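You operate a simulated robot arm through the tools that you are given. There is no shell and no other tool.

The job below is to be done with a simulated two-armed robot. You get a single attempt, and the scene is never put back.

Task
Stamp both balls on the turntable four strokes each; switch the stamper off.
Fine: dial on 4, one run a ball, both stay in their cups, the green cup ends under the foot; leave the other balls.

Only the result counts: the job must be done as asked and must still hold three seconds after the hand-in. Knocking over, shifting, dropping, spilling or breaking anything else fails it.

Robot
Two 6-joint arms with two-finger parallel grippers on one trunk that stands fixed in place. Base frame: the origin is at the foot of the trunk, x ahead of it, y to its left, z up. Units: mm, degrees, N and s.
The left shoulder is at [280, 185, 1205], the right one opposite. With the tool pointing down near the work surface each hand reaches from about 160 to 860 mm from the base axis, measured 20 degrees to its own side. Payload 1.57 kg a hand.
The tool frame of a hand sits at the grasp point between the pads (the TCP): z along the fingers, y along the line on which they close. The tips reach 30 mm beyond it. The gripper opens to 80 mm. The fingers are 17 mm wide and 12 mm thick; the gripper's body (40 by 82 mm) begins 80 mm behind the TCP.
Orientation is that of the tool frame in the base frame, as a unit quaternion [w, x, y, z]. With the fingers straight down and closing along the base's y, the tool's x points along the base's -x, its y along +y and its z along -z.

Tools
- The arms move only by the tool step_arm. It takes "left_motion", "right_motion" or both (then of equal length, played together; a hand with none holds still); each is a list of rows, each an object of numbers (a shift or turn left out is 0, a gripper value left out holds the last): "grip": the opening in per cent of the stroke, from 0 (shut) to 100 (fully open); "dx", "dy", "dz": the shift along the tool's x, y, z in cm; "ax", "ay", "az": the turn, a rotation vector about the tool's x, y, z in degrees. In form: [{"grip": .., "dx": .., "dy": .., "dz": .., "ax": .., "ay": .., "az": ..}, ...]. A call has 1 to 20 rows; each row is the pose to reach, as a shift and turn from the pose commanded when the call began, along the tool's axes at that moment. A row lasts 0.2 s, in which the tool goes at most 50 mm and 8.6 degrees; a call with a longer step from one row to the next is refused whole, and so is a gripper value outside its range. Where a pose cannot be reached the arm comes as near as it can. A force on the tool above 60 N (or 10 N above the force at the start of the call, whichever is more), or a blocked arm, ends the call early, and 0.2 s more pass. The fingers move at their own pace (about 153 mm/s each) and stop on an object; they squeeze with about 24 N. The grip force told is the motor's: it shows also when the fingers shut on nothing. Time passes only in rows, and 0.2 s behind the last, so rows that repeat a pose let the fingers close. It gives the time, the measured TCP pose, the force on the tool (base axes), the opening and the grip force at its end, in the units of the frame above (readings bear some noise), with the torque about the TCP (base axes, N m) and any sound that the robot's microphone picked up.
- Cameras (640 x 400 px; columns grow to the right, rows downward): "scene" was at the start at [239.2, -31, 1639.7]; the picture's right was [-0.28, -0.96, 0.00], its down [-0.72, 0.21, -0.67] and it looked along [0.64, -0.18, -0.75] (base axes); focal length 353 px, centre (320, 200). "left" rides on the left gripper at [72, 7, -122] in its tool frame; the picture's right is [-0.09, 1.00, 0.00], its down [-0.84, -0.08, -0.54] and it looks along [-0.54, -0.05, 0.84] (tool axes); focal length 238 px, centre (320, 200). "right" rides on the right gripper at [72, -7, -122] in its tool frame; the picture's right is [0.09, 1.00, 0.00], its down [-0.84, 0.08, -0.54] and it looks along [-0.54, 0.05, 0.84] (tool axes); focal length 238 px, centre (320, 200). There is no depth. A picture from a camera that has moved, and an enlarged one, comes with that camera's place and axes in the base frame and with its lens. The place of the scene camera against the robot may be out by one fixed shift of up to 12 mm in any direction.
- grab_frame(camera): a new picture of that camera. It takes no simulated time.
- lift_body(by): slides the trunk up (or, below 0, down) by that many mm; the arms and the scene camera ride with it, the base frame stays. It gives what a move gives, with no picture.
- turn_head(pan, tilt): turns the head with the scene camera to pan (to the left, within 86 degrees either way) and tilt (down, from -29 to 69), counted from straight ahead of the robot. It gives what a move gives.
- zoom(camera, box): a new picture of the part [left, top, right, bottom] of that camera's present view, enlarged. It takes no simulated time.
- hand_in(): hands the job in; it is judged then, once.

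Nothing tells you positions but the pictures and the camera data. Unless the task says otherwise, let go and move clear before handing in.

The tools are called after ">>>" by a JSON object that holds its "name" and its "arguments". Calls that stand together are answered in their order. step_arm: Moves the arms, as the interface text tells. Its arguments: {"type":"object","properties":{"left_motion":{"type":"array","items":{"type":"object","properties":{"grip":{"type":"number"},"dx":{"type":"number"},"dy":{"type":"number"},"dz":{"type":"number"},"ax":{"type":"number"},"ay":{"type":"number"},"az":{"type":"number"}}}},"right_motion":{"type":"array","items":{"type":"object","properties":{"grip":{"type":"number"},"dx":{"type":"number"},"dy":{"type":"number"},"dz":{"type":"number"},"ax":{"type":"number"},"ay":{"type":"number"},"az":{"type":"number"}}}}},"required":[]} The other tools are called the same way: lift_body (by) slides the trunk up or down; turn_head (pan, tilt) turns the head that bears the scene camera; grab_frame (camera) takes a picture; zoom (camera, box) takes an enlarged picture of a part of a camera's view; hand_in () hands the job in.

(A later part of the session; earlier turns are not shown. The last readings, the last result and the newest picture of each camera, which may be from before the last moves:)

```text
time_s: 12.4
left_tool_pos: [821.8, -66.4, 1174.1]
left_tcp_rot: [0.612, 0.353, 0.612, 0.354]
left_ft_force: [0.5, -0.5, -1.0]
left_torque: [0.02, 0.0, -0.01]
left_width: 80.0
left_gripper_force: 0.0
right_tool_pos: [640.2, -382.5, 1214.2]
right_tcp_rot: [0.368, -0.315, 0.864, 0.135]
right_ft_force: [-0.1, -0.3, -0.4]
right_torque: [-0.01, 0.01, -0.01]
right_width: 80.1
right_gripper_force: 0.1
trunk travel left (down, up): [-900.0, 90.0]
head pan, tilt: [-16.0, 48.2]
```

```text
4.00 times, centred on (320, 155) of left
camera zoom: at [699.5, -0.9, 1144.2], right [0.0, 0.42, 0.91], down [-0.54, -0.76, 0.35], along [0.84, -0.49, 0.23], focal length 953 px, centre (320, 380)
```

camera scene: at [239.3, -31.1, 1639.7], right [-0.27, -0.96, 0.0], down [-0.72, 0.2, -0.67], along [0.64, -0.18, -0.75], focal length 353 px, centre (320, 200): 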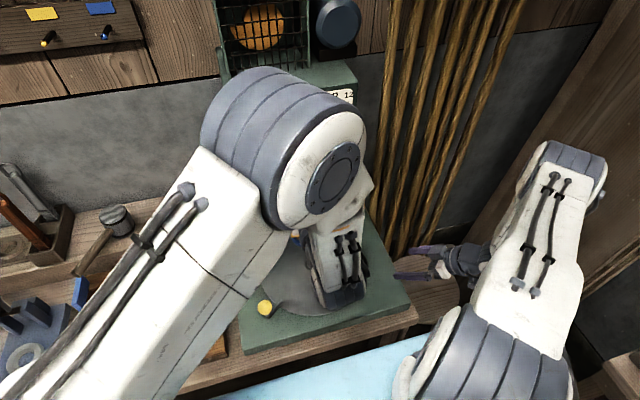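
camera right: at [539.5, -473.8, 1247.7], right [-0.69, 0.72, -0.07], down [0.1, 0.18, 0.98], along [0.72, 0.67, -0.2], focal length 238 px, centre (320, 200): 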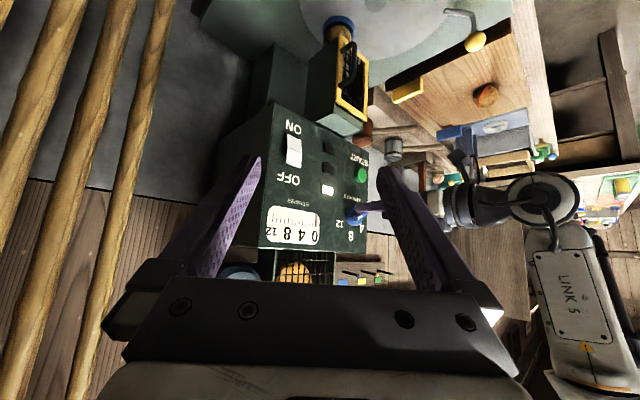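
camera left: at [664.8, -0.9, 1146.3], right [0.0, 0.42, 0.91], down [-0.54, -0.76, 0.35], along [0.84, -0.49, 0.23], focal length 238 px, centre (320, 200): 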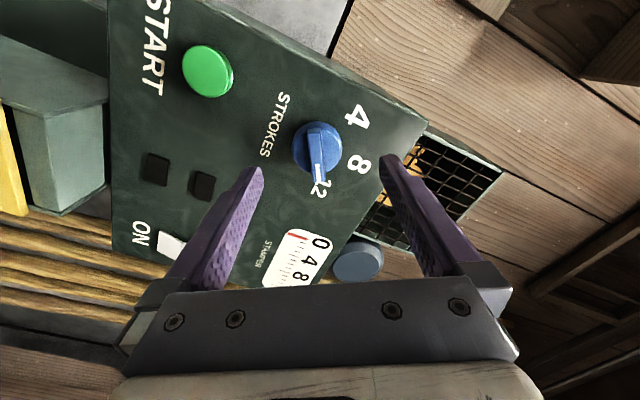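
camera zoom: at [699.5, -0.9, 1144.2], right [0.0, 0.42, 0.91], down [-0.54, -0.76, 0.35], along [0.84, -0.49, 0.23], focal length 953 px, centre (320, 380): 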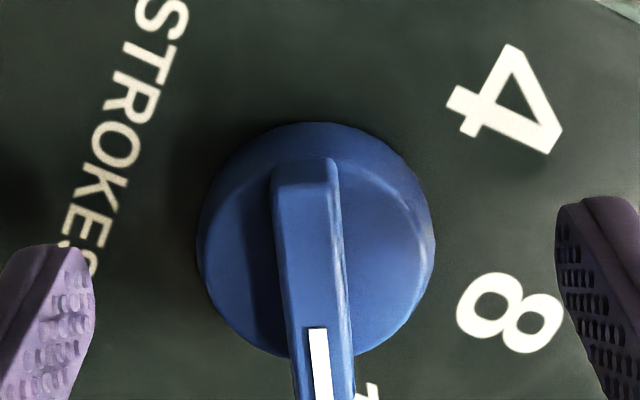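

>>> {"name": "step_arm", "arguments": {"left_motion": [{"grip": 30}, {"grip": 0}, {"grip": 0}, {"grip": 0}]}}

>>> {"name": "zoom", "arguments": {"camera": "right", "box": [325, 175, 415, 245]}}

>>> {"name": "zoom", "arguments": {"camera": "left", "box": [240, 105, 400, 205]}}

```text
time_s: 13.4
left_tool_pos: [822.4, -67.6, 1173.9]
left_tcp_rot: [0.612, 0.354, 0.612, 0.353]
left_ft_force: [0.6, -2.9, -6.5]
left_torque: [-0.01, -0.22, -0.54]
left_width: 11.0
left_gripper_force: 28.0
right_tool_pos: [641.7, -382.0, 1215.6]
right_tcp_rot: [0.367, -0.315, 0.865, 0.134]
right_ft_force: [-0.5, 0.1, 0.0]
right_torque: [0.01, -0.02, 0.02]
right_width: 80.0
right_gripper_force: 0.0
trunk travel left (down, up): [-900.0, 90.0]
head pan, tilt: [-16.0, 48.2]
```

```text
5.71 times, centred on (370, 210) of right
camera zoom: at [539.9, -474.0, 1247.4], right [-0.69, 0.72, -0.07], down [0.1, 0.18, 0.98], along [0.72, 0.67, -0.2], focal length 1362 px, centre (34, 143)
```

zoom: 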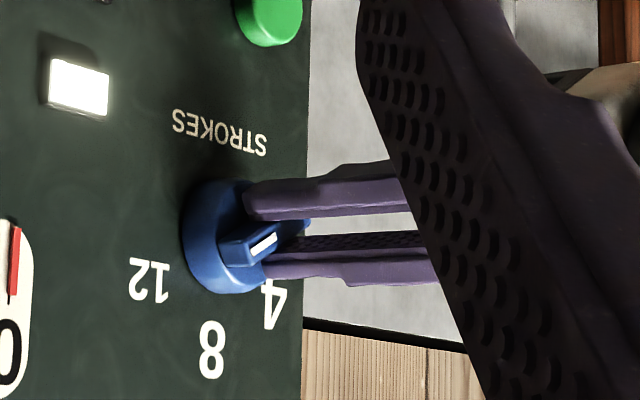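

```text
4.00 times, centred on (320, 155) of left
camera zoom: at [699.6, -1.2, 1143.5], right [0.0, 0.42, 0.91], down [-0.54, -0.76, 0.35], along [0.84, -0.49, 0.22], focal length 953 px, centre (320, 380)
```

zoom: 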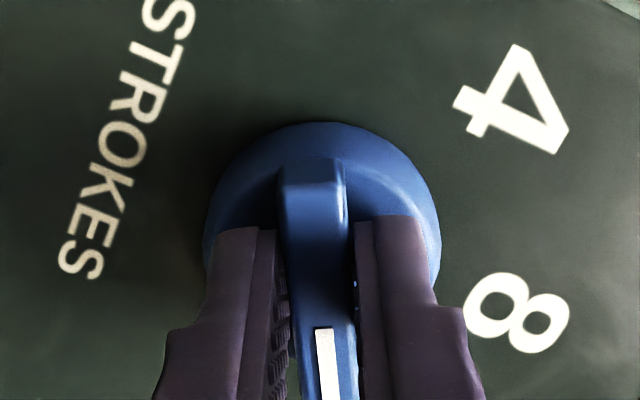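

The pads hold the bar (11 mm) with almost no side load. I'll turn it 60° counter-clockwise towards 8 and check.

>>> {"name": "step_arm", "arguments": {"left_motion": [{"az": -7.5}, {"az": -15}, {"az": -22.5}, {"az": -30}, {"az": -37.5}, {"az": -45}, {"az": -52.5}, {"az": -60}]}}

>>> {"name": "zoom", "arguments": {"camera": "right", "box": [325, 175, 415, 245]}}

>>> {"name": "zoom", "arguments": {"camera": "left", "box": [240, 105, 400, 205]}}

```text
time_s: 15.2
left_tool_pos: [820.6, -69.0, 1173.4]
left_tcp_rot: [0.706, 0.001, 0.709, -0.002]
left_ft_force: [6.4, -16.3, -18.5]
left_torque: [0.01, 0.25, -0.29]
left_width: 11.0
left_gripper_force: 28.2
right_tool_pos: [641.3, -382.3, 1213.9]
right_tcp_rot: [0.366, -0.315, 0.866, 0.134]
right_ft_force: [0.5, 0.0, 1.1]
right_torque: [-0.01, 0.0, -0.02]
right_width: 79.9
right_gripper_force: 0.0
trunk travel left (down, up): [-900.0, 90.0]
head pan, tilt: [-16.0, 48.2]
```

```text
5.71 times, centred on (370, 210) of right
camera zoom: at [540.5, -475.1, 1246.7], right [-0.69, 0.72, -0.07], down [0.1, 0.18, 0.98], along [0.72, 0.67, -0.2], focal length 1362 px, centre (34, 143)
```

zoom: 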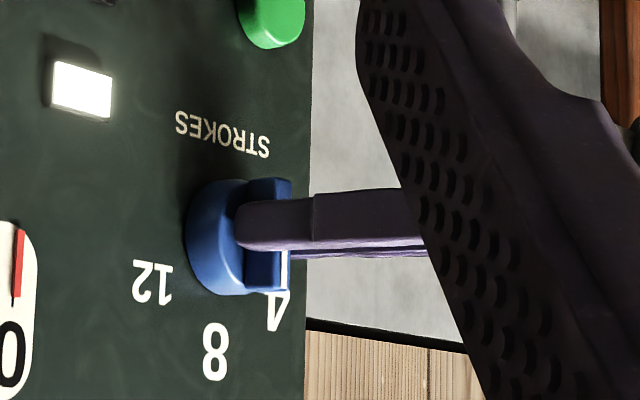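

```text
4.00 times, centred on (320, 155) of left
camera zoom: at [697.9, -62.7, 1102.5], right [0.0, 1.0, 0.09], down [-0.54, -0.07, 0.84], along [0.84, -0.05, 0.54], focal length 953 px, centre (320, 380)
```

zoom: 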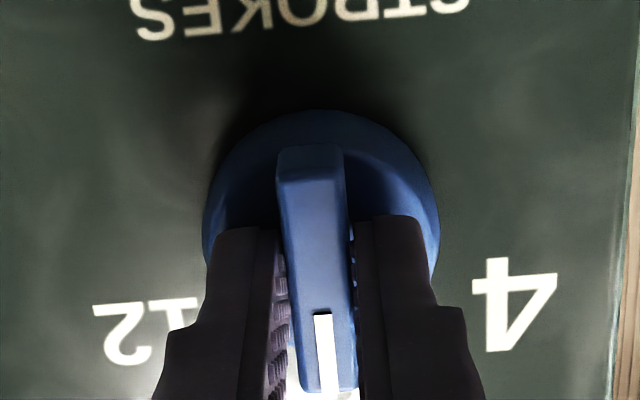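

The pointer is on 8 with mild side load. I'll ease the hand 1 mm and turn another 60° to 4.

>>> {"name": "step_arm", "arguments": {"left_motion": [{"dx": 0.1, "dy": -0.1, "az": -7.5}, {"dx": 0.1, "dy": -0.1, "az": -15}, {"dx": 0.1, "dy": -0.1, "az": -22.5}, {"dx": 0.1, "dy": -0.1, "az": -30}, {"dx": 0.1, "dy": -0.1, "az": -37.5}, {"dx": 0.1, "dy": -0.1, "az": -45}, {"dx": 0.1, "dy": -0.1, "az": -52.5}, {"dx": 0.1, "dy": -0.1, "az": -60}]}}

>>> {"name": "zoom", "arguments": {"camera": "right", "box": [325, 175, 415, 245]}}

>>> {"name": "zoom", "arguments": {"camera": "left", "box": [240, 105, 400, 205]}}

```text
time_s: 15.6
left_tool_pos: [824.0, -70.8, 1176.5]
left_tcp_rot: [0.701, -0.035, 0.712, -0.01]
left_ft_force: [-29.8, 15.9, 5.6]
left_torque: [0.05, -1.33, -0.38]
left_width: 11.3
left_gripper_force: 29.3
left hand out of reach, approached as far as the arm can: row 1
right_tool_pos: [637.9, -380.8, 1216.1]
right_tcp_rot: [0.368, -0.314, 0.865, 0.133]
right_ft_force: [-0.8, -1.0, 0.8]
right_torque: [0.01, -0.04, -0.01]
right_width: 79.9
right_gripper_force: 0.0
trunk travel left (down, up): [-900.0, 90.0]
head pan, tilt: [-16.0, 48.2]
stopped in row 1 (left hand): the force on the tool passed its limit at 96 N (the readings are from after the stop); the commanded pose is now the measured one
```

```text
5.71 times, centred on (370, 210) of right
camera zoom: at [537.1, -473.3, 1249.2], right [-0.69, 0.72, -0.07], down [0.1, 0.18, 0.98], along [0.72, 0.67, -0.2], focal length 1362 px, centre (34, 143)
```

zoom: 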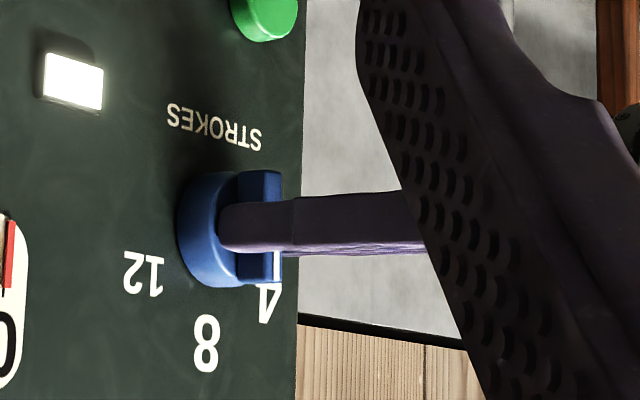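

```text
4.00 times, centred on (320, 155) of left
camera zoom: at [699.6, -72.7, 1106.7], right [-0.03, 1.0, 0.03], down [-0.53, -0.04, 0.85], along [0.85, 0.01, 0.53], focal length 953 px, centre (320, 380)
```

zoom: 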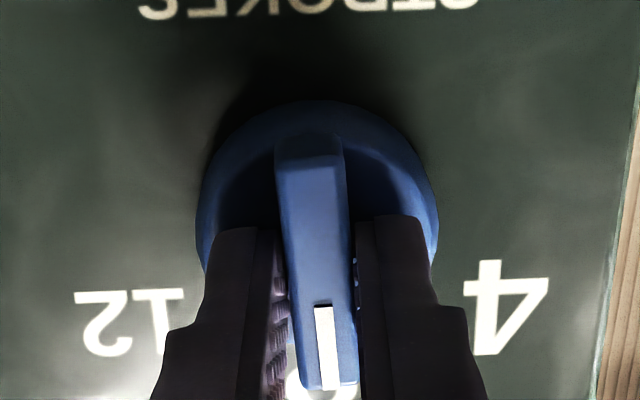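

The dial is on 8 but the left wrist hit a limit for further roll in this direction. I'll let go, back straight off, and then try the flipped roll for the rest of the turn.

>>> {"name": "step_arm", "arguments": {"left_motion": [{"grip": 60}, {"grip": 60}, {"dz": -1.5, "grip": 60}, {"dz": -4.0, "grip": 60}]}}

>>> {"name": "zoom", "arguments": {"camera": "left", "box": [240, 85, 400, 205]}}

```text
time_s: 16.6
left_tool_pos: [794.9, -88.7, 1181.3]
left_tcp_rot: [0.7, -0.032, 0.714, -0.01]
left_ft_force: [0.1, 0.0, -0.1]
left_torque: [-0.01, 0.02, 0.02]
left_width: 48.0
left_gripper_force: 0.1
left hand out of reach, approached as far as the arm can: row 3, 4
right_tool_pos: [641.3, -381.4, 1214.8]
right_tcp_rot: [0.367, -0.315, 0.865, 0.134]
right_ft_force: [-1.0, -1.0, 0.7]
right_torque: [-0.03, -0.01, 0.02]
right_width: 79.9
right_gripper_force: 0.1
trunk travel left (down, up): [-900.0, 90.0]
head pan, tilt: [-16.0, 48.2]
```

```text
3.33 times, centred on (320, 145) of left
camera zoom: at [670.4, -89.7, 1111.9], right [-0.03, 1.0, 0.03], down [-0.52, -0.04, 0.85], along [0.85, 0.01, 0.52], focal length 794 px, centre (320, 383)
```

zoom: 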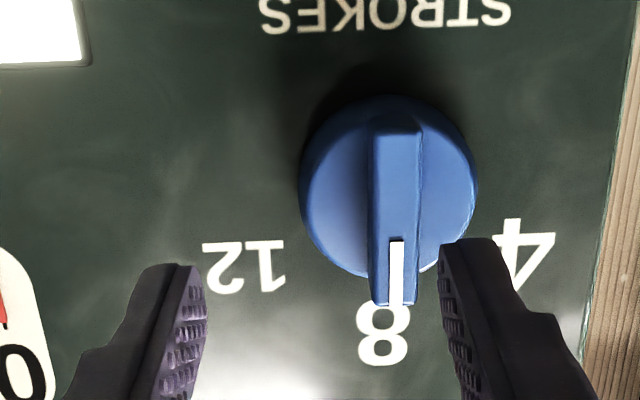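

>>> {"name": "step_arm", "arguments": {"left_motion": [{"az": 8}, {"az": 16}, {"az": 24}, {"az": 32}, {"az": 40}, {"az": 48}, {"az": 56}, {"az": 64}, {"az": 72}, {"az": 80}, {"az": 88}, {"az": 96}, {"az": 104}, {"az": 112}, {"az": 120}, {"az": 128}, {"az": 136}, {"az": 144}, {"az": 152}]}}

>>> {"name": "grab_frame", "arguments": {"camera": "left"}}

```text
time_s: 20.6
left_tool_pos: [795.6, -86.7, 1182.1]
left_tcp_rot: [0.181, 0.685, 0.204, 0.676]
left_ft_force: [0.3, -0.6, 0.4]
left_torque: [0.02, 0.01, -0.02]
left_width: 48.3
left_gripper_force: 0.1
right_tool_pos: [642.0, -380.5, 1215.4]
right_tcp_rot: [0.367, -0.314, 0.865, 0.133]
right_ft_force: [0.0, -0.1, -0.4]
right_torque: [0.01, 0.02, 0.03]
right_width: 79.9
right_gripper_force: 0.1
trunk travel left (down, up): [-900.0, 90.0]
head pan, tilt: [-16.0, 48.2]
```

```text
taken
camera left: at [672.6, -57.6, 1249.7], right [0.03, -0.9, 0.44], down [-0.55, -0.39, -0.74], along [0.84, -0.22, -0.5], focal length 238 px, centre (320, 200)
```

left: 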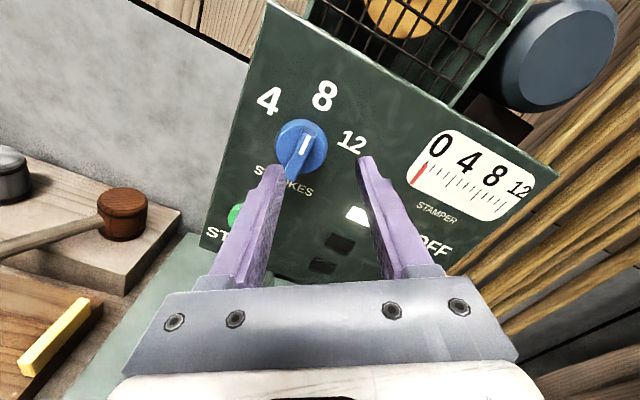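

That roll direction is free, and the dial sits on 8. I'll roll on to bring the pads parallel with the now-upright bar and centre on the knob.

>>> {"name": "step_arm", "arguments": {"left_motion": [{"dx": 0.02, "dy": -0.5, "dz": -0.43, "az": 7.5, "grip": 75}, {"dx": 0.04, "dy": -1.0, "dz": -0.43, "az": 15}, {"dx": 0.06, "dy": -1.5, "dz": -0.43, "az": 22.5}, {"dx": 0.08, "dy": -1.99, "dz": -0.43, "az": 30}]}}

>>> {"name": "grab_frame", "arguments": {"camera": "left"}}

>>> {"name": "zoom", "arguments": {"camera": "left", "box": [240, 85, 400, 205]}}

```text
time_s: 21.6
left_tool_pos: [791.1, -67.9, 1174.5]
left_tcp_rot: [-0.001, 0.714, 0.02, 0.7]
left_ft_force: [0.1, -0.2, -0.5]
left_torque: [-0.01, 0.0, 0.0]
left_width: 60.1
left_gripper_force: 0.0
right_tool_pos: [640.7, -381.0, 1213.7]
right_tcp_rot: [0.367, -0.315, 0.865, 0.133]
right_ft_force: [-0.6, 0.3, -0.9]
right_torque: [0.0, 0.01, 0.0]
right_width: 79.9
right_gripper_force: 0.1
trunk travel left (down, up): [-900.0, 90.0]
head pan, tilt: [-16.0, 48.2]
```

```text
taken
camera left: at [669.2, -76.7, 1248.2], right [0.03, -1.0, -0.06], down [-0.56, 0.04, -0.83], along [0.83, 0.06, -0.56], focal length 238 px, centre (320, 200)
```

left: 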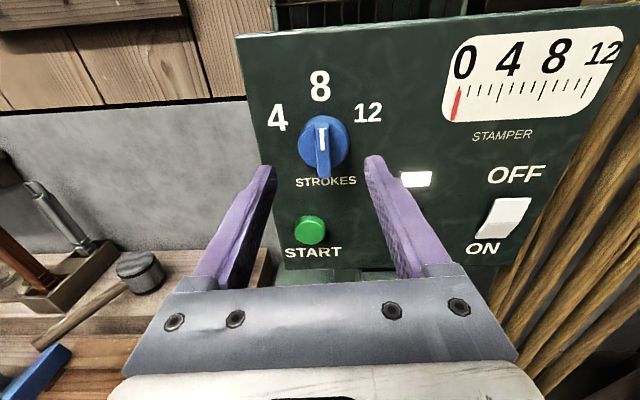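

```text
3.33 times, centred on (320, 145) of left
camera zoom: at [669.2, -76.7, 1248.2], right [0.03, -1.0, -0.06], down [-0.56, 0.04, -0.83], along [0.83, 0.06, -0.56], focal length 794 px, centre (320, 383)
```

zoom: 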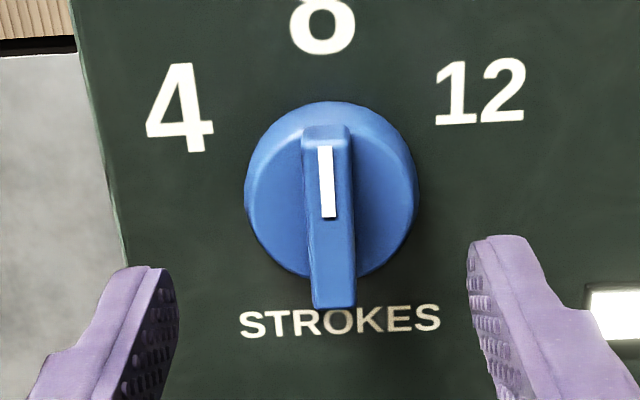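

The view is upright now and the bar stands at 8, between the pads. I'll trim the small tilt, advance over the bar and close.

>>> {"name": "step_arm", "arguments": {"left_motion": [{"dx": 0.05, "dy": 0.14, "ax": -1.7, "ay": 1.1}, {"dx": 0.07, "dy": 0.17, "dz": 1.0, "ax": -1.7, "ay": 1.1}, {"dx": 0.09, "dy": 0.2, "dz": 2.0, "ax": -1.7, "ay": 1.1}, {"dx": 0.11, "dy": 0.23, "dz": 3.0, "ax": -1.7, "ay": 1.1}, {"dx": 0.11, "dy": 0.23, "dz": 3.0, "ax": -1.7, "ay": 1.1}]}}

>>> {"name": "zoom", "arguments": {"camera": "left", "box": [240, 105, 400, 205]}}

```text
time_s: 22.8
left_tool_pos: [820.7, -70.3, 1174.6]
left_tcp_rot: [0.012, 0.707, 0.009, 0.707]
left_ft_force: [0.0, 0.8, 0.0]
left_torque: [-0.01, 0.03, -0.04]
left_width: 60.2
left_gripper_force: 0.1
right_tool_pos: [642.0, -380.6, 1214.1]
right_tcp_rot: [0.367, -0.314, 0.865, 0.134]
right_ft_force: [0.1, -0.4, 0.1]
right_torque: [-0.02, 0.02, 0.0]
right_width: 80.1
right_gripper_force: 0.1
trunk travel left (down, up): [-900.0, 90.0]
head pan, tilt: [-16.0, 48.2]
```

```text
4.00 times, centred on (320, 155) of left
camera zoom: at [697.5, -74.5, 1245.8], right [0.0, -1.0, -0.06], down [-0.54, 0.05, -0.84], along [0.84, 0.03, -0.54], focal length 953 px, centre (320, 380)
```

zoom: 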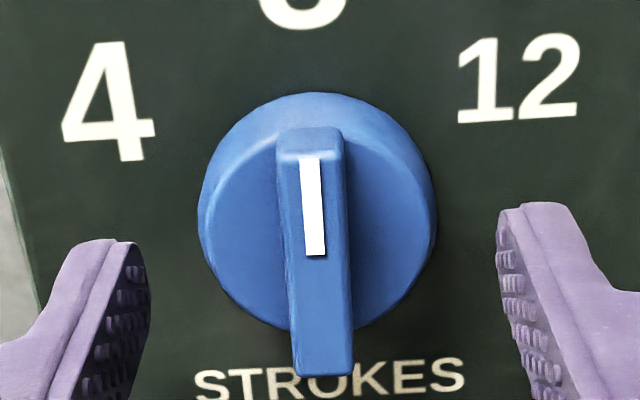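

>>> {"name": "step_arm", "arguments": {"left_motion": [{"grip": 30}, {"grip": 0}, {"grip": 0}, {"grip": 0}]}}

```text
time_s: 23.8
left_tool_pos: [820.4, -68.8, 1175.4]
left_tcp_rot: [0.011, 0.707, 0.011, 0.707]
left_ft_force: [0.0, 2.1, -0.8]
left_torque: [0.03, -0.12, 0.06]
left_width: 11.1
left_gripper_force: 28.5
right_tool_pos: [640.6, -380.0, 1213.5]
right_tcp_rot: [0.367, -0.315, 0.865, 0.134]
right_ft_force: [0.0, 0.2, -0.3]
right_torque: [-0.01, 0.01, -0.01]
right_width: 79.6
right_gripper_force: 0.1
trunk travel left (down, up): [-900.0, 90.0]
head pan, tilt: [-16.0, 48.2]
```

The pads hold the bar with almost no side load. Now I'll turn it the remaining 60° counter-clockwise to 4.

>>> {"name": "step_arm", "arguments": {"left_motion": [{"az": -7.5}, {"az": -15}, {"az": -22.5}, {"az": -30}, {"az": -37.5}, {"az": -45}, {"az": -52.5}, {"az": -60}]}}

>>> {"name": "grab_frame", "arguments": {"camera": "left"}}

>>> {"name": "zoom", "arguments": {"camera": "right", "box": [325, 175, 415, 245]}}

```text
time_s: 25.6
left_tool_pos: [820.8, -70.7, 1175.0]
left_tcp_rot: [0.364, 0.608, 0.362, 0.606]
left_ft_force: [7.5, -7.4, 3.1]
left_torque: [0.58, 0.01, -0.04]
left_width: 11.1
left_gripper_force: 29.2
right_tool_pos: [642.0, -381.0, 1214.3]
right_tcp_rot: [0.367, -0.315, 0.865, 0.134]
right_ft_force: [0.5, -0.4, 0.8]
right_torque: [-0.03, 0.03, 0.0]
right_width: 80.0
right_gripper_force: 0.1
trunk travel left (down, up): [-900.0, 90.0]
head pan, tilt: [-16.0, 48.2]
```

```text
taken
camera left: at [697.4, -10.2, 1214.0], right [0.0, -0.55, 0.83], down [-0.54, -0.7, -0.46], along [0.84, -0.45, -0.3], focal length 238 px, centre (320, 200)
```

left: 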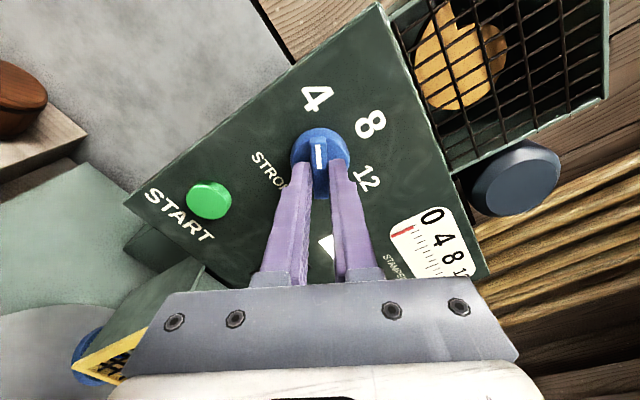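

```text
5.71 times, centred on (370, 210) of right
camera zoom: at [539.8, -474.3, 1247.4], right [-0.69, 0.72, -0.07], down [0.1, 0.18, 0.98], along [0.72, 0.67, -0.2], focal length 1362 px, centre (34, 143)
```

zoom: 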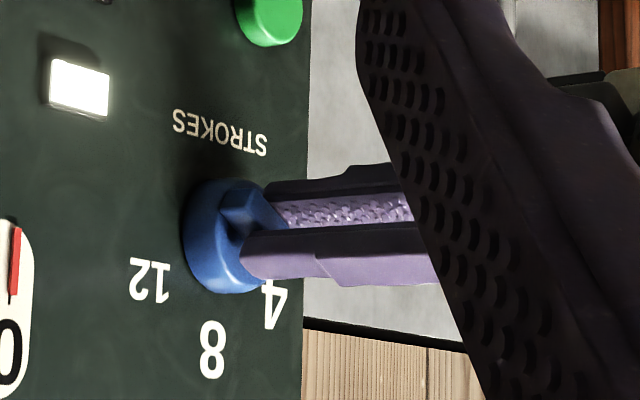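

The pointer now faces 4. I'll open the fingers, back off and verify the resting position.

>>> {"name": "step_arm", "arguments": {"left_motion": [{"grip": 60}, {"grip": 60}, {"dz": -2.0}, {"dz": -4.5}]}}

>>> {"name": "zoom", "arguments": {"camera": "left", "box": [240, 85, 400, 205]}}

>>> {"name": "grab_frame", "arguments": {"camera": "left"}}

```text
time_s: 26.6
left_tool_pos: [772.3, -70.0, 1175.8]
left_tcp_rot: [0.363, 0.607, 0.363, 0.606]
left_ft_force: [0.0, 0.1, 1.4]
left_torque: [-0.01, 0.0, -0.03]
left_width: 47.9
left_gripper_force: 0.0
right_tool_pos: [640.8, -381.4, 1214.0]
right_tcp_rot: [0.367, -0.314, 0.865, 0.132]
right_ft_force: [-1.2, 0.8, 0.4]
right_torque: [0.01, 0.01, -0.02]
right_width: 80.1
right_gripper_force: 0.1
trunk travel left (down, up): [-900.0, 90.0]
head pan, tilt: [-16.0, 48.2]
```

```text
3.33 times, centred on (320, 145) of left
camera zoom: at [650.0, -9.8, 1214.7], right [0.0, -0.55, 0.83], down [-0.54, -0.7, -0.46], along [0.84, -0.45, -0.3], focal length 794 px, centre (320, 383)
```

zoom: 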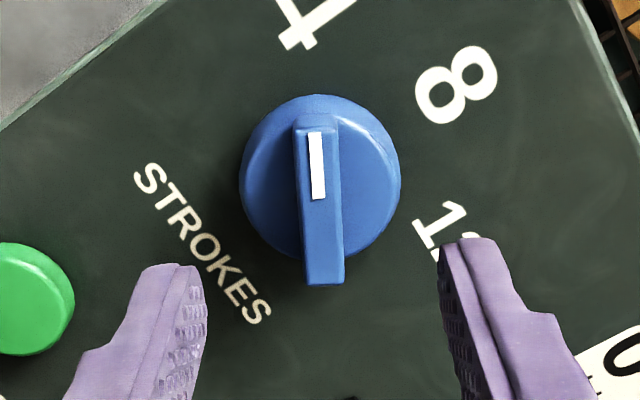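

```text
taken
camera left: at [650.0, -9.8, 1214.7], right [0.0, -0.55, 0.83], down [-0.54, -0.7, -0.46], along [0.84, -0.45, -0.3], focal length 238 px, centre (320, 200)
```

left: 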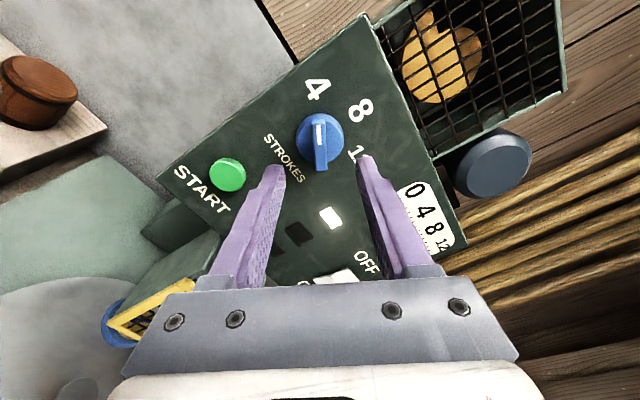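

The dial rests on 4. Before starting, I'll check that the blue cup really stands under the foot, looking through the guard.

>>> {"name": "zoom", "arguments": {"camera": "right", "box": [300, 0, 380, 130]}}

>>> {"name": "zoom", "arguments": {"camera": "left", "box": [90, 260, 210, 360]}}

```text
3.08 times, centred on (340, 65) of right
camera zoom: at [539.7, -473.8, 1247.6], right [-0.69, 0.72, -0.07], down [0.1, 0.18, 0.98], along [0.72, 0.67, -0.2], focal length 733 px, centre (258, 615)
```

zoom: 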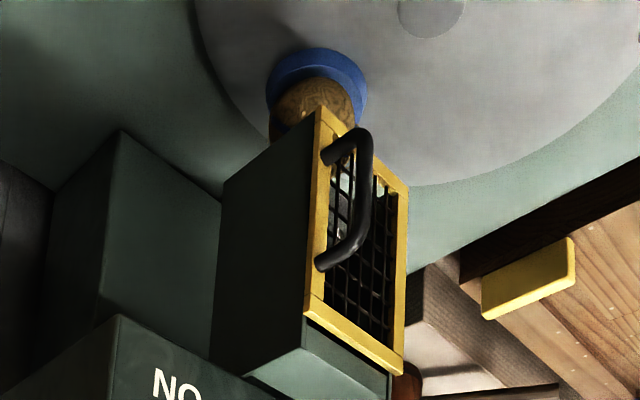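

```text
4.00 times, centred on (150, 310) of left
camera zoom: at [650.0, -9.8, 1214.7], right [0.0, -0.55, 0.83], down [-0.54, -0.7, -0.46], along [0.84, -0.45, -0.3], focal length 953 px, centre (1000, -240)
```

zoom: 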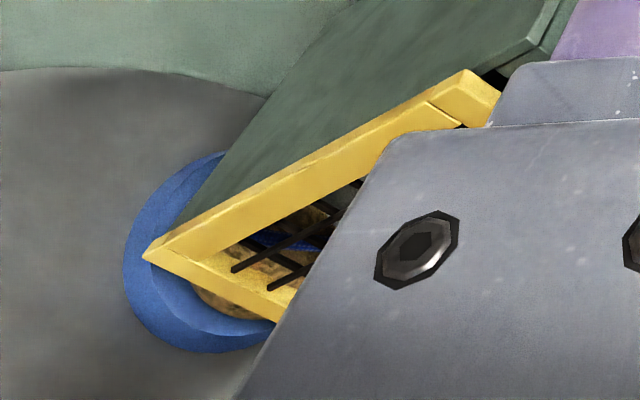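

The guard is closed and its centre (853, -155) matches the blue cup. Next I'll close the left fingers and bring them in front of START, stopping about 8 mm short.

>>> {"name": "step_arm", "arguments": {"left_motion": [{"dx": -0.94, "dy": -3.24, "grip": 0}, {"dx": -1.88, "dy": -6.47}, {"dx": -2.82, "dy": -9.71}, {"dx": -2.82, "dy": -9.71, "dz": 2.0}, {"dx": -2.82, "dy": -9.71, "dz": 4.0}, {"dx": -2.82, "dy": -9.71, "dz": 5.1}]}}

>>> {"name": "grab_frame", "arguments": {"camera": "left"}}

>>> {"name": "zoom", "arguments": {"camera": "right", "box": [325, 145, 415, 215]}}

```text
time_s: 28.0
left_tool_pos: [826.3, -49.1, 1074.4]
left_tcp_rot: [0.363, 0.608, 0.362, 0.606]
left_ft_force: [-0.6, 0.0, 0.4]
left_torque: [0.03, -0.01, 0.02]
left_width: 0.2
left_gripper_force: 21.1
right_tool_pos: [641.1, -381.5, 1213.6]
right_tcp_rot: [0.367, -0.315, 0.865, 0.134]
right_ft_force: [0.5, 0.1, -0.8]
right_torque: [0.01, -0.01, 0.0]
right_width: 80.1
right_gripper_force: 0.0
trunk travel left (down, up): [-900.0, 90.0]
head pan, tilt: [-16.0, 48.2]
```

```text
taken
camera left: at [703.5, 10.3, 1114.8], right [0.0, -0.55, 0.83], down [-0.54, -0.7, -0.46], along [0.84, -0.45, -0.3], focal length 238 px, centre (320, 200)
```

left: 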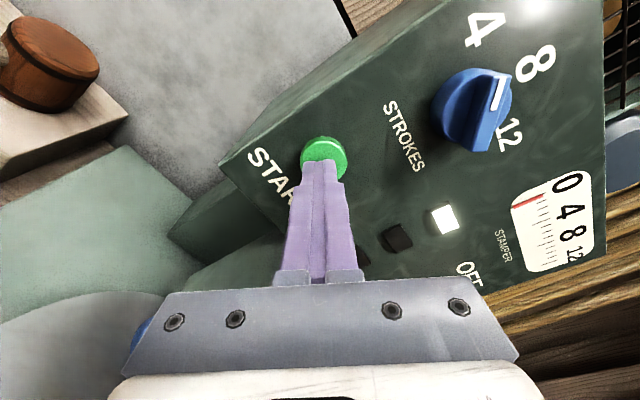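

```text
5.71 times, centred on (370, 180) of right
camera zoom: at [539.7, -473.7, 1247.5], right [-0.69, 0.72, -0.07], down [0.1, 0.18, 0.98], along [0.72, 0.67, -0.2], focal length 1362 px, centre (34, 314)
```

zoom: 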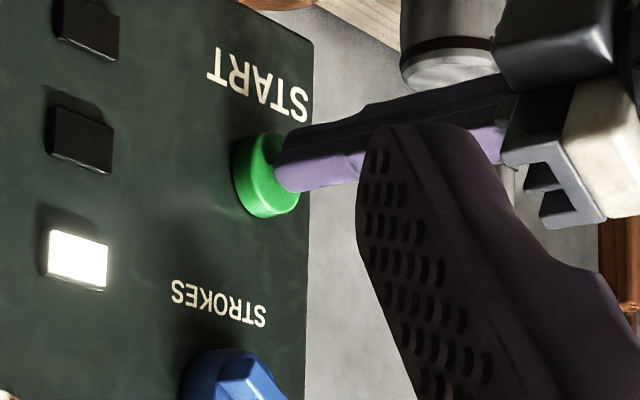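

The closed fingertips are about 5 mm in front of START's face. I'll press in gently in small steps and watch for a click.

>>> {"name": "step_arm", "arguments": {"left_motion": [{"dz": 0.25}, {"dz": 0.5}, {"dz": 0.75}]}}

>>> {"name": "zoom", "arguments": {"camera": "right", "box": [265, 145, 415, 265]}}

```text
time_s: 28.8
left_tool_pos: [832.7, -49.3, 1073.9]
left_tcp_rot: [0.363, 0.607, 0.363, 0.607]
left_ft_force: [-2.3, 0.8, 1.5]
left_torque: [0.02, -0.07, 0.03]
left_width: 0.0
left_gripper_force: 21.3
right_tool_pos: [640.8, -380.8, 1214.3]
right_tcp_rot: [0.367, -0.315, 0.865, 0.133]
right_ft_force: [0.4, 0.0, 0.0]
right_torque: [-0.02, 0.01, -0.01]
right_width: 79.9
right_gripper_force: 0.0
trunk travel left (down, up): [-900.0, 90.0]
head pan, tilt: [-16.0, 48.2]
heard: click
```

```text
3.33 times, centred on (340, 205) of right
camera zoom: at [539.5, -473.7, 1247.7], right [-0.69, 0.72, -0.07], down [0.1, 0.18, 0.98], along [0.72, 0.67, -0.2], focal length 794 px, centre (253, 183)
```

zoom: 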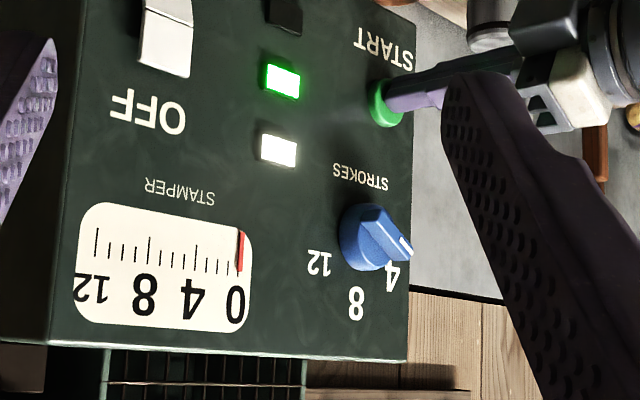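

START clicked and the green lamp is lit, so the run has begun. I'll back the finger off and watch the counter.

>>> {"name": "step_arm", "arguments": {"left_motion": [{"dz": -1.0}, {"dz": -2.5}, {"dz": -4.0}, {"dz": -5.0}]}}

>>> {"name": "zoom", "arguments": {"camera": "right", "box": [265, 0, 415, 265]}}

```text
time_s: 29.8
left_tool_pos: [782.1, -48.8, 1076.2]
left_tcp_rot: [0.362, 0.607, 0.363, 0.607]
left_ft_force: [-0.2, 0.9, 0.1]
left_torque: [0.0, 0.01, 0.0]
left_width: 0.0
left_gripper_force: 20.9
right_tool_pos: [641.5, -381.0, 1213.7]
right_tcp_rot: [0.368, -0.314, 0.865, 0.133]
right_ft_force: [-0.5, -0.4, 0.7]
right_torque: [0.02, -0.01, 0.04]
right_width: 79.9
right_gripper_force: 0.1
trunk travel left (down, up): [-900.0, 90.0]
head pan, tilt: [-16.0, 48.2]
```

```text
1.51 times, centred on (340, 132) of right
camera zoom: at [539.7, -473.7, 1247.6], right [-0.69, 0.72, -0.07], down [0.1, 0.18, 0.98], along [0.72, 0.67, -0.2], focal length 360 px, centre (290, 302)
```

zoom: 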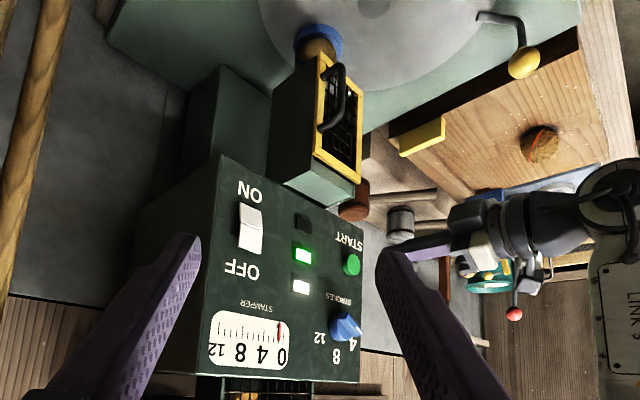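

>>> {"name": "step_arm", "arguments": {"left_motion": [{"dz": 0}, {"dz": 0}, {"dz": 0}, {"dz": 0}, {"dz": 0}, {"dz": 0}, {"dz": 0}, {"dz": 0}, {"dz": 0}, {"dz": 0}]}}

>>> {"name": "zoom", "arguments": {"camera": "right", "box": [265, 110, 385, 265]}}

>>> {"name": "zoom", "arguments": {"camera": "right", "box": [300, 0, 380, 130]}}

```text
time_s: 32.0
left_tool_pos: [782.5, -48.5, 1073.8]
left_tcp_rot: [0.362, 0.607, 0.362, 0.607]
left_ft_force: [0.0, -0.1, 0.5]
left_torque: [0.04, -0.01, 0.03]
left_width: 0.0
left_gripper_force: 21.0
right_tool_pos: [640.8, -382.0, 1213.4]
right_tcp_rot: [0.367, -0.315, 0.865, 0.134]
right_ft_force: [-1.1, -1.1, 0.2]
right_torque: [0.03, -0.01, -0.03]
right_width: 80.1
right_gripper_force: 0.0
trunk travel left (down, up): [-900.0, 90.0]
head pan, tilt: [-16.0, 48.2]
```

```text
2.58 times, centred on (325, 188) of right
camera zoom: at [539.7, -473.8, 1247.6], right [-0.69, 0.72, -0.07], down [0.1, 0.18, 0.98], along [0.72, 0.67, -0.2], focal length 615 px, centre (307, 232)
```

zoom: 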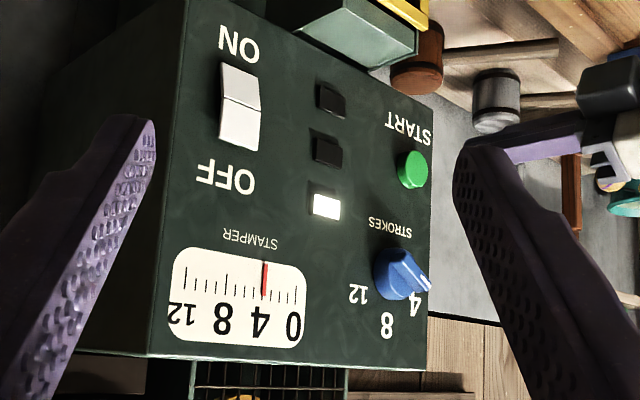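

```text
3.08 times, centred on (340, 65) of right
camera zoom: at [539.7, -473.8, 1247.6], right [-0.69, 0.72, -0.07], down [0.1, 0.18, 0.98], along [0.72, 0.67, -0.2], focal length 733 px, centre (258, 615)
```

zoom: 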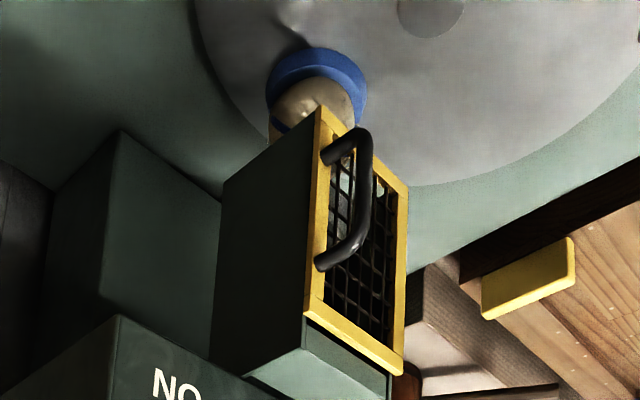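

The first run is done: the counter shows 4, the green lamp is out and the blue ball is still in its cup. I'll now park the left hand, pointing down and off to the left, so that the right hand can turn the table.

>>> {"name": "step_arm", "arguments": {"left_motion": [{"dx": 2.5, "dy": 0.3, "dz": -1.85, "ax": 6.6, "ay": -3.53}, {"dx": 5.0, "dy": 0.6, "dz": -3.7, "ax": 13.2, "ay": -7.07}, {"dx": 7.5, "dy": 0.9, "dz": -5.55, "ax": 19.8, "ay": -10.6}, {"dx": 10.0, "dy": 1.25, "dz": -7.4, "ax": 26.4, "ay": -14.1}, {"dx": 12.6, "dy": 1.6, "dz": -9.25, "ax": 33.0, "ay": -17.7}, {"dx": 15.1, "dy": 1.9, "dz": -11.1, "ax": 39.6, "ay": -21.2}, {"dx": 17.6, "dy": 2.2, "dz": -12.95, "ax": 46.3, "ay": -24.7}, {"dx": 20.1, "dy": 2.5, "dz": -14.8, "ax": 52.9, "ay": -28.3}, {"dx": 22.65, "dy": 2.8, "dz": -16.65, "ax": 59.5, "ay": -31.8}, {"dx": 25.2, "dy": 3.1, "dz": -18.5, "ax": 66.1, "ay": -35.3}, {"dx": 27.7, "dy": 3.4, "dz": -20.35, "ax": 72.7, "ay": -38.9}, {"dx": 30.2, "dy": 3.77, "dz": -22.2, "ax": 79.3, "ay": -42.4}]}}

>>> {"name": "grab_frame", "arguments": {"camera": "scene"}}

>>> {"name": "grab_frame", "arguments": {"camera": "left"}}

```text
time_s: 34.6
left_tool_pos: [560.0, 197.8, 1252.6]
left_tcp_rot: [0.0, 0.858, 0.514, 0.0]
left_ft_force: [0.3, -0.2, -0.5]
left_torque: [0.01, 0.01, -0.01]
left_width: 0.0
left_gripper_force: 21.7
left hand out of reach, approached as far as the arm can: row 8, 9
right_tool_pos: [641.0, -381.3, 1214.3]
right_tcp_rot: [0.367, -0.316, 0.865, 0.134]
right_ft_force: [-0.2, -0.1, -0.1]
right_torque: [0.03, -0.01, 0.0]
right_width: 79.9
right_gripper_force: 0.1
trunk travel left (down, up): [-900.0, 90.0]
head pan, tilt: [-16.0, 48.2]
```

```text
taken
camera scene: at [239.4, -31.2, 1639.7], right [-0.28, -0.96, 0.0], down [-0.72, 0.21, -0.67], along [0.64, -0.18, -0.75], focal length 353 px, centre (320, 200)
```

scene: 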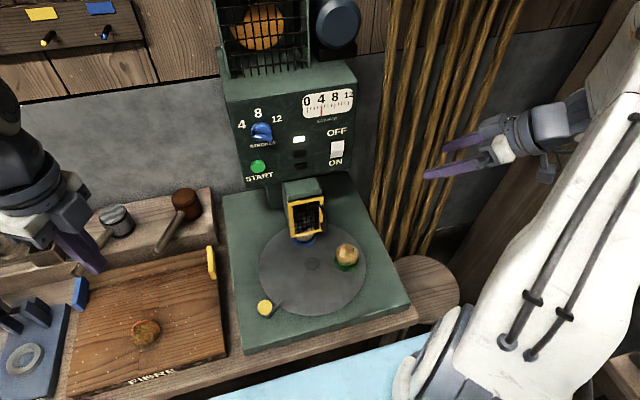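

```text
taken
camera left: at [599.2, 257.8, 1374.2], right [0.83, -0.55, 0.0], down [-0.46, -0.7, 0.54], along [-0.3, -0.45, -0.84], focal length 238 px, centre (320, 200)
```

left: 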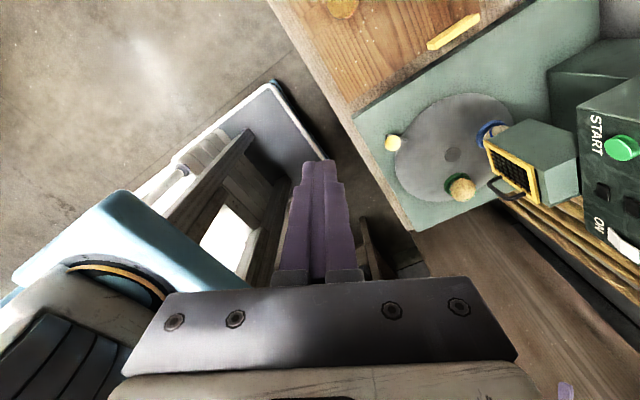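

The left hand is parked clear and both cameras see the table. I'll take reference zooms of the blue cup's current position, to match the green cup to later.

>>> {"name": "zoom", "arguments": {"camera": "scene", "box": [275, 170, 335, 255]}}

>>> {"name": "zoom", "arguments": {"camera": "left", "box": [370, 80, 540, 220]}}

>>> {"name": "zoom", "arguments": {"camera": "scene", "box": [240, 220, 380, 330]}}

```text
4.71 times, centred on (305, 212) of scene
camera zoom: at [239.4, -31.2, 1639.7], right [-0.28, -0.96, 0.0], down [-0.72, 0.21, -0.67], along [0.64, -0.18, -0.75], focal length 1661 px, centre (391, 141)
```

zoom: 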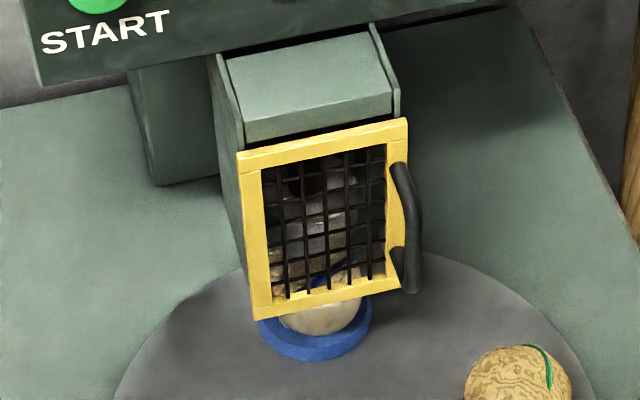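

```text
2.86 times, centred on (455, 150) of left
camera zoom: at [599.2, 257.8, 1374.2], right [0.83, -0.55, 0.0], down [-0.46, -0.7, 0.54], along [-0.3, -0.45, -0.84], focal length 681 px, centre (-66, 343)
```

zoom: 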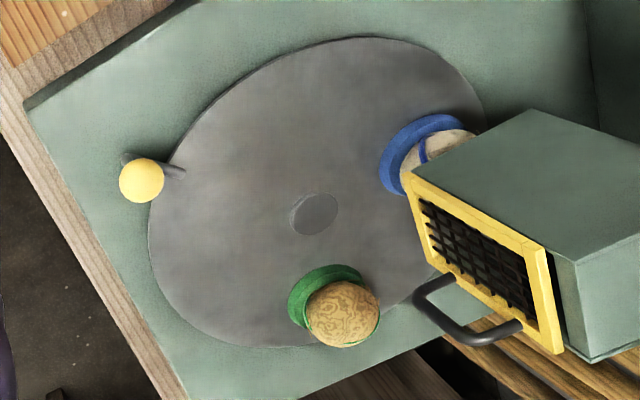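

```text
3.64 times, centred on (310, 275) of scene
camera zoom: at [239.4, -31.2, 1639.7], right [-0.28, -0.96, 0.0], down [-0.72, 0.21, -0.67], along [0.64, -0.18, -0.75], focal length 1284 px, centre (356, -73)
```

zoom: 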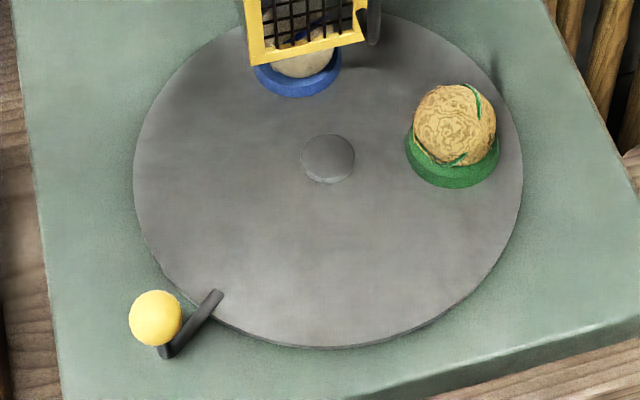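

Measured from these views: hub (763, -150), knob (635.5, 2, 826) at radius 199, cups at radius about 100 and about 100° apart, with blue straight at the foot. So the knob must swing about 100° counter-clockwise, to near (635, -303). I'll bring the right hand, pointing down, above the knob.

>>> {"name": "step_arm", "arguments": {"right_motion": [{"dx": 0.12, "dy": 2.47, "dz": 2.92, "ax": 1.34, "ay": 3.67, "az": 3.15}, {"dx": 0.24, "dy": 4.94, "dz": 5.85, "ax": 2.68, "ay": 7.34, "az": 6.3}, {"dx": 0.37, "dy": 7.42, "dz": 8.77, "ax": 4.02, "ay": 11.01, "az": 9.45}, {"dx": 0.49, "dy": 9.89, "dz": 11.69, "ax": 5.36, "ay": 14.68, "az": 12.6}, {"dx": 0.61, "dy": 12.36, "dz": 14.61, "ax": 6.7, "ay": 18.35, "az": 15.75}, {"dx": 0.73, "dy": 14.83, "dz": 17.54, "ax": 8.04, "ay": 22.02, "az": 18.9}, {"dx": 0.85, "dy": 17.3, "dz": 20.46, "ax": 9.38, "ay": 25.68, "az": 22.04}, {"dx": 0.97, "dy": 19.77, "dz": 23.38, "ax": 10.72, "ay": 29.35, "az": 25.19}, {"dx": 1.1, "dy": 22.25, "dz": 26.3, "ax": 12.06, "ay": 33.02, "az": 28.34}, {"dx": 1.22, "dy": 24.72, "dz": 29.23, "ax": 13.4, "ay": 36.69, "az": 31.49}, {"dx": 1.34, "dy": 27.19, "dz": 32.15, "ax": 14.74, "ay": 40.36, "az": 34.64}, {"dx": 1.46, "dy": 29.66, "dz": 35.07, "ax": 16.08, "ay": 44.03, "az": 37.79}]}}

>>> {"name": "grab_frame", "arguments": {"camera": "right"}}

>>> {"name": "grab_frame", "arguments": {"camera": "scene"}}

```text
time_s: 37.2
left_tool_pos: [559.5, 197.1, 1251.6]
left_tcp_rot: [0.0, 0.858, 0.514, 0.002]
left_ft_force: [-1.0, 0.2, 0.2]
left_torque: [0.0, -0.02, -0.02]
left_width: 0.1
left_gripper_force: 21.5
right_tool_pos: [628.2, 23.2, 962.3]
right_tcp_rot: [-0.012, -0.063, 0.997, 0.05]
right_ft_force: [0.1, -3.5, 0.8]
right_torque: [0.28, 0.02, -0.03]
right_width: 80.0
right_gripper_force: 0.1
right hand out of reach, approached as far as the arm can: row 10, 11
trunk travel left (down, up): [-900.0, 90.0]
head pan, tilt: [-16.0, 48.2]
```

```text
taken
camera right: at [562.1, -2.2, 1084.8], right [-0.21, 0.97, 0.1], down [0.84, 0.13, 0.53], along [0.5, 0.2, -0.84], focal length 238 px, centre (320, 200)
```

right: 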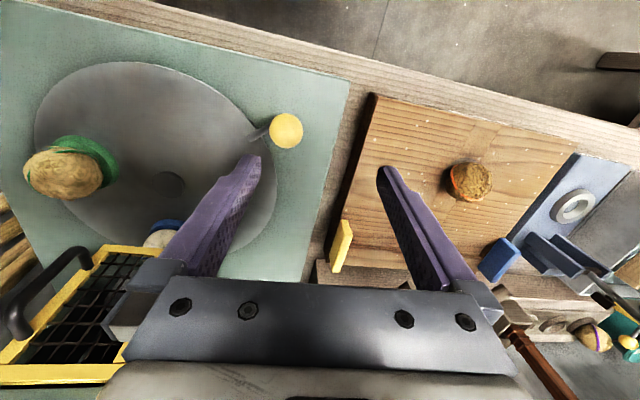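

```text
taken
camera scene: at [239.1, -31.5, 1639.8], right [-0.28, -0.96, 0.0], down [-0.72, 0.21, -0.67], along [0.64, -0.18, -0.75], focal length 353 px, centre (320, 200)
```

scene: 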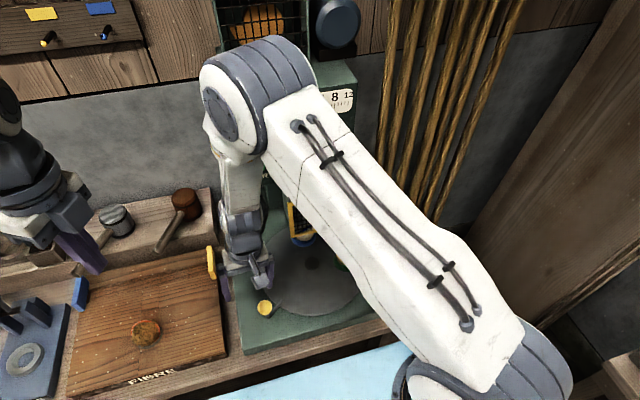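

>>> {"name": "step_arm", "arguments": {"right_motion": [{"dx": 0}, {"dx": 0}]}}

>>> {"name": "grab_frame", "arguments": {"camera": "right"}}

```text
time_s: 37.8
left_tool_pos: [561.4, 197.9, 1252.1]
left_tcp_rot: [0.0, 0.858, 0.514, 0.0]
left_ft_force: [-0.2, 1.0, -0.2]
left_torque: [-0.01, 0.02, 0.01]
left_width: 0.2
left_gripper_force: 21.3
right_tool_pos: [635.8, 2.3, 962.9]
right_tcp_rot: [0.0, 0.001, 1.0, -0.001]
right_ft_force: [-0.1, -0.1, 0.5]
right_torque: [-0.01, 0.01, -0.01]
right_width: 79.9
right_gripper_force: 0.1
trunk travel left (down, up): [-900.0, 90.0]
head pan, tilt: [-16.0, 48.2]
```

```text
taken
camera right: at [564.0, -3.8, 1083.7], right [-0.09, 1.0, 0.0], down [0.84, 0.08, 0.54], along [0.54, 0.05, -0.84], focal length 238 px, centre (320, 200)
```

right: 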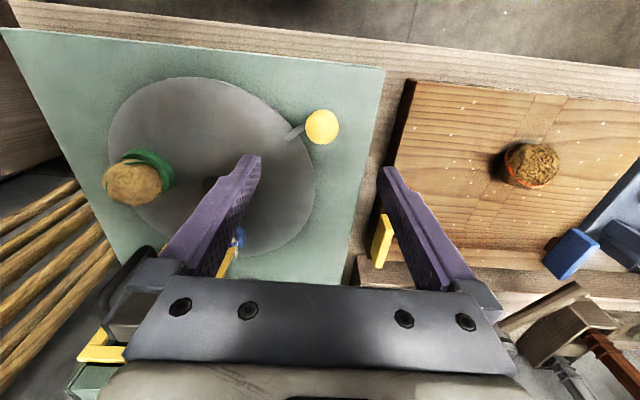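

The knob lies exactly on the right hand's tool axis. I'll descend straight down over it with the fingers open.

>>> {"name": "step_arm", "arguments": {"right_motion": [{"dz": 3.0}, {"dz": 6.0}, {"dz": 9.0}, {"dz": 12.0}, {"dz": 13.4}]}}

>>> {"name": "zoom", "arguments": {"camera": "right", "box": [220, 100, 420, 250]}}

>>> {"name": "zoom", "arguments": {"camera": "left", "box": [340, 60, 500, 220]}}

```text
time_s: 39.0
left_tool_pos: [559.7, 197.7, 1252.0]
left_tcp_rot: [-0.001, 0.858, 0.513, 0.001]
left_ft_force: [-1.0, -0.4, -1.0]
left_torque: [-0.04, -0.01, 0.03]
left_width: 0.0
left_gripper_force: 21.7
right_tool_pos: [634.7, -1.2, 825.1]
right_tcp_rot: [0.0, 0.0, 1.0, 0.0]
right_ft_force: [-0.4, -0.5, 0.1]
right_torque: [0.03, 0.01, -0.02]
right_width: 80.3
right_gripper_force: 0.0
trunk travel left (down, up): [-900.0, 90.0]
head pan, tilt: [-16.0, 48.2]
```

```text
2.67 times, centred on (320, 175) of right
camera zoom: at [563.6, -5.7, 947.7], right [-0.09, 1.0, 0.0], down [0.84, 0.08, 0.54], along [0.54, 0.05, -0.84], focal length 636 px, centre (320, 267)
```

zoom: 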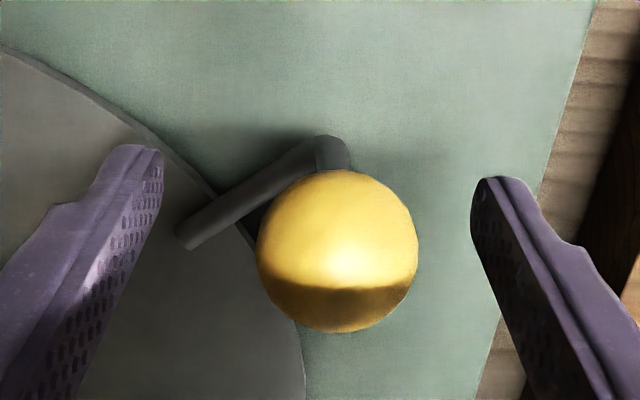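

```text
2.50 times, centred on (420, 140) of left
camera zoom: at [599.2, 257.8, 1373.9], right [0.83, -0.55, 0.0], down [-0.46, -0.7, 0.54], along [-0.3, -0.45, -0.84], focal length 596 px, centre (70, 350)
```

zoom: 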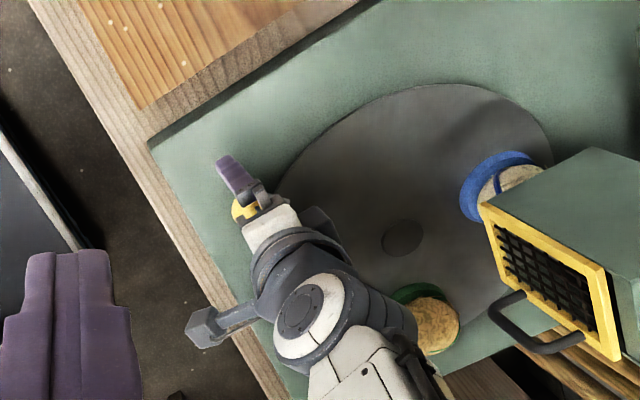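

The fingers straddle the knob, 3 mm off centre. I'll correct that and close gently on it.

>>> {"name": "step_arm", "arguments": {"right_motion": [{"dy": 0.32, "dx": -0.1}, {"dy": 0.32, "dx": -0.1, "grip": 55}, {"dy": 0.32, "dx": -0.1, "grip": 0}, {"dy": 0.32, "dx": -0.1, "grip": 0}, {"dy": 0.32, "dx": -0.1, "grip": 0}]}}

>>> {"name": "zoom", "arguments": {"camera": "right", "box": [220, 100, 420, 250]}}

```text
time_s: 40.2
left_tool_pos: [560.4, 197.6, 1251.9]
left_tcp_rot: [-0.001, 0.858, 0.514, 0.001]
left_ft_force: [0.2, -1.3, -0.6]
left_torque: [-0.02, 0.01, 0.02]
left_width: 0.1
left_gripper_force: 21.8
right_tool_pos: [637.0, 4.8, 825.6]
right_tcp_rot: [-0.001, 0.0, 1.0, -0.002]
right_ft_force: [-0.3, 1.0, -1.0]
right_torque: [0.04, 0.06, 0.06]
right_width: 35.6
right_gripper_force: 43.0
trunk travel left (down, up): [-900.0, 90.0]
head pan, tilt: [-16.0, 48.2]
```

```text
2.67 times, centred on (320, 175) of right
camera zoom: at [564.9, -1.9, 948.0], right [-0.09, 1.0, 0.0], down [0.84, 0.08, 0.54], along [0.54, 0.05, -0.84], focal length 636 px, centre (320, 267)
```

zoom: 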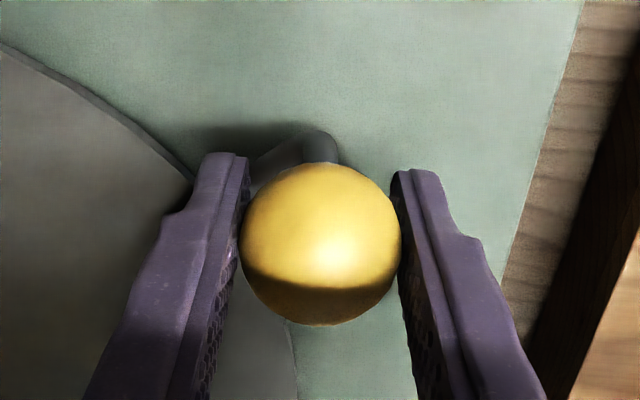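

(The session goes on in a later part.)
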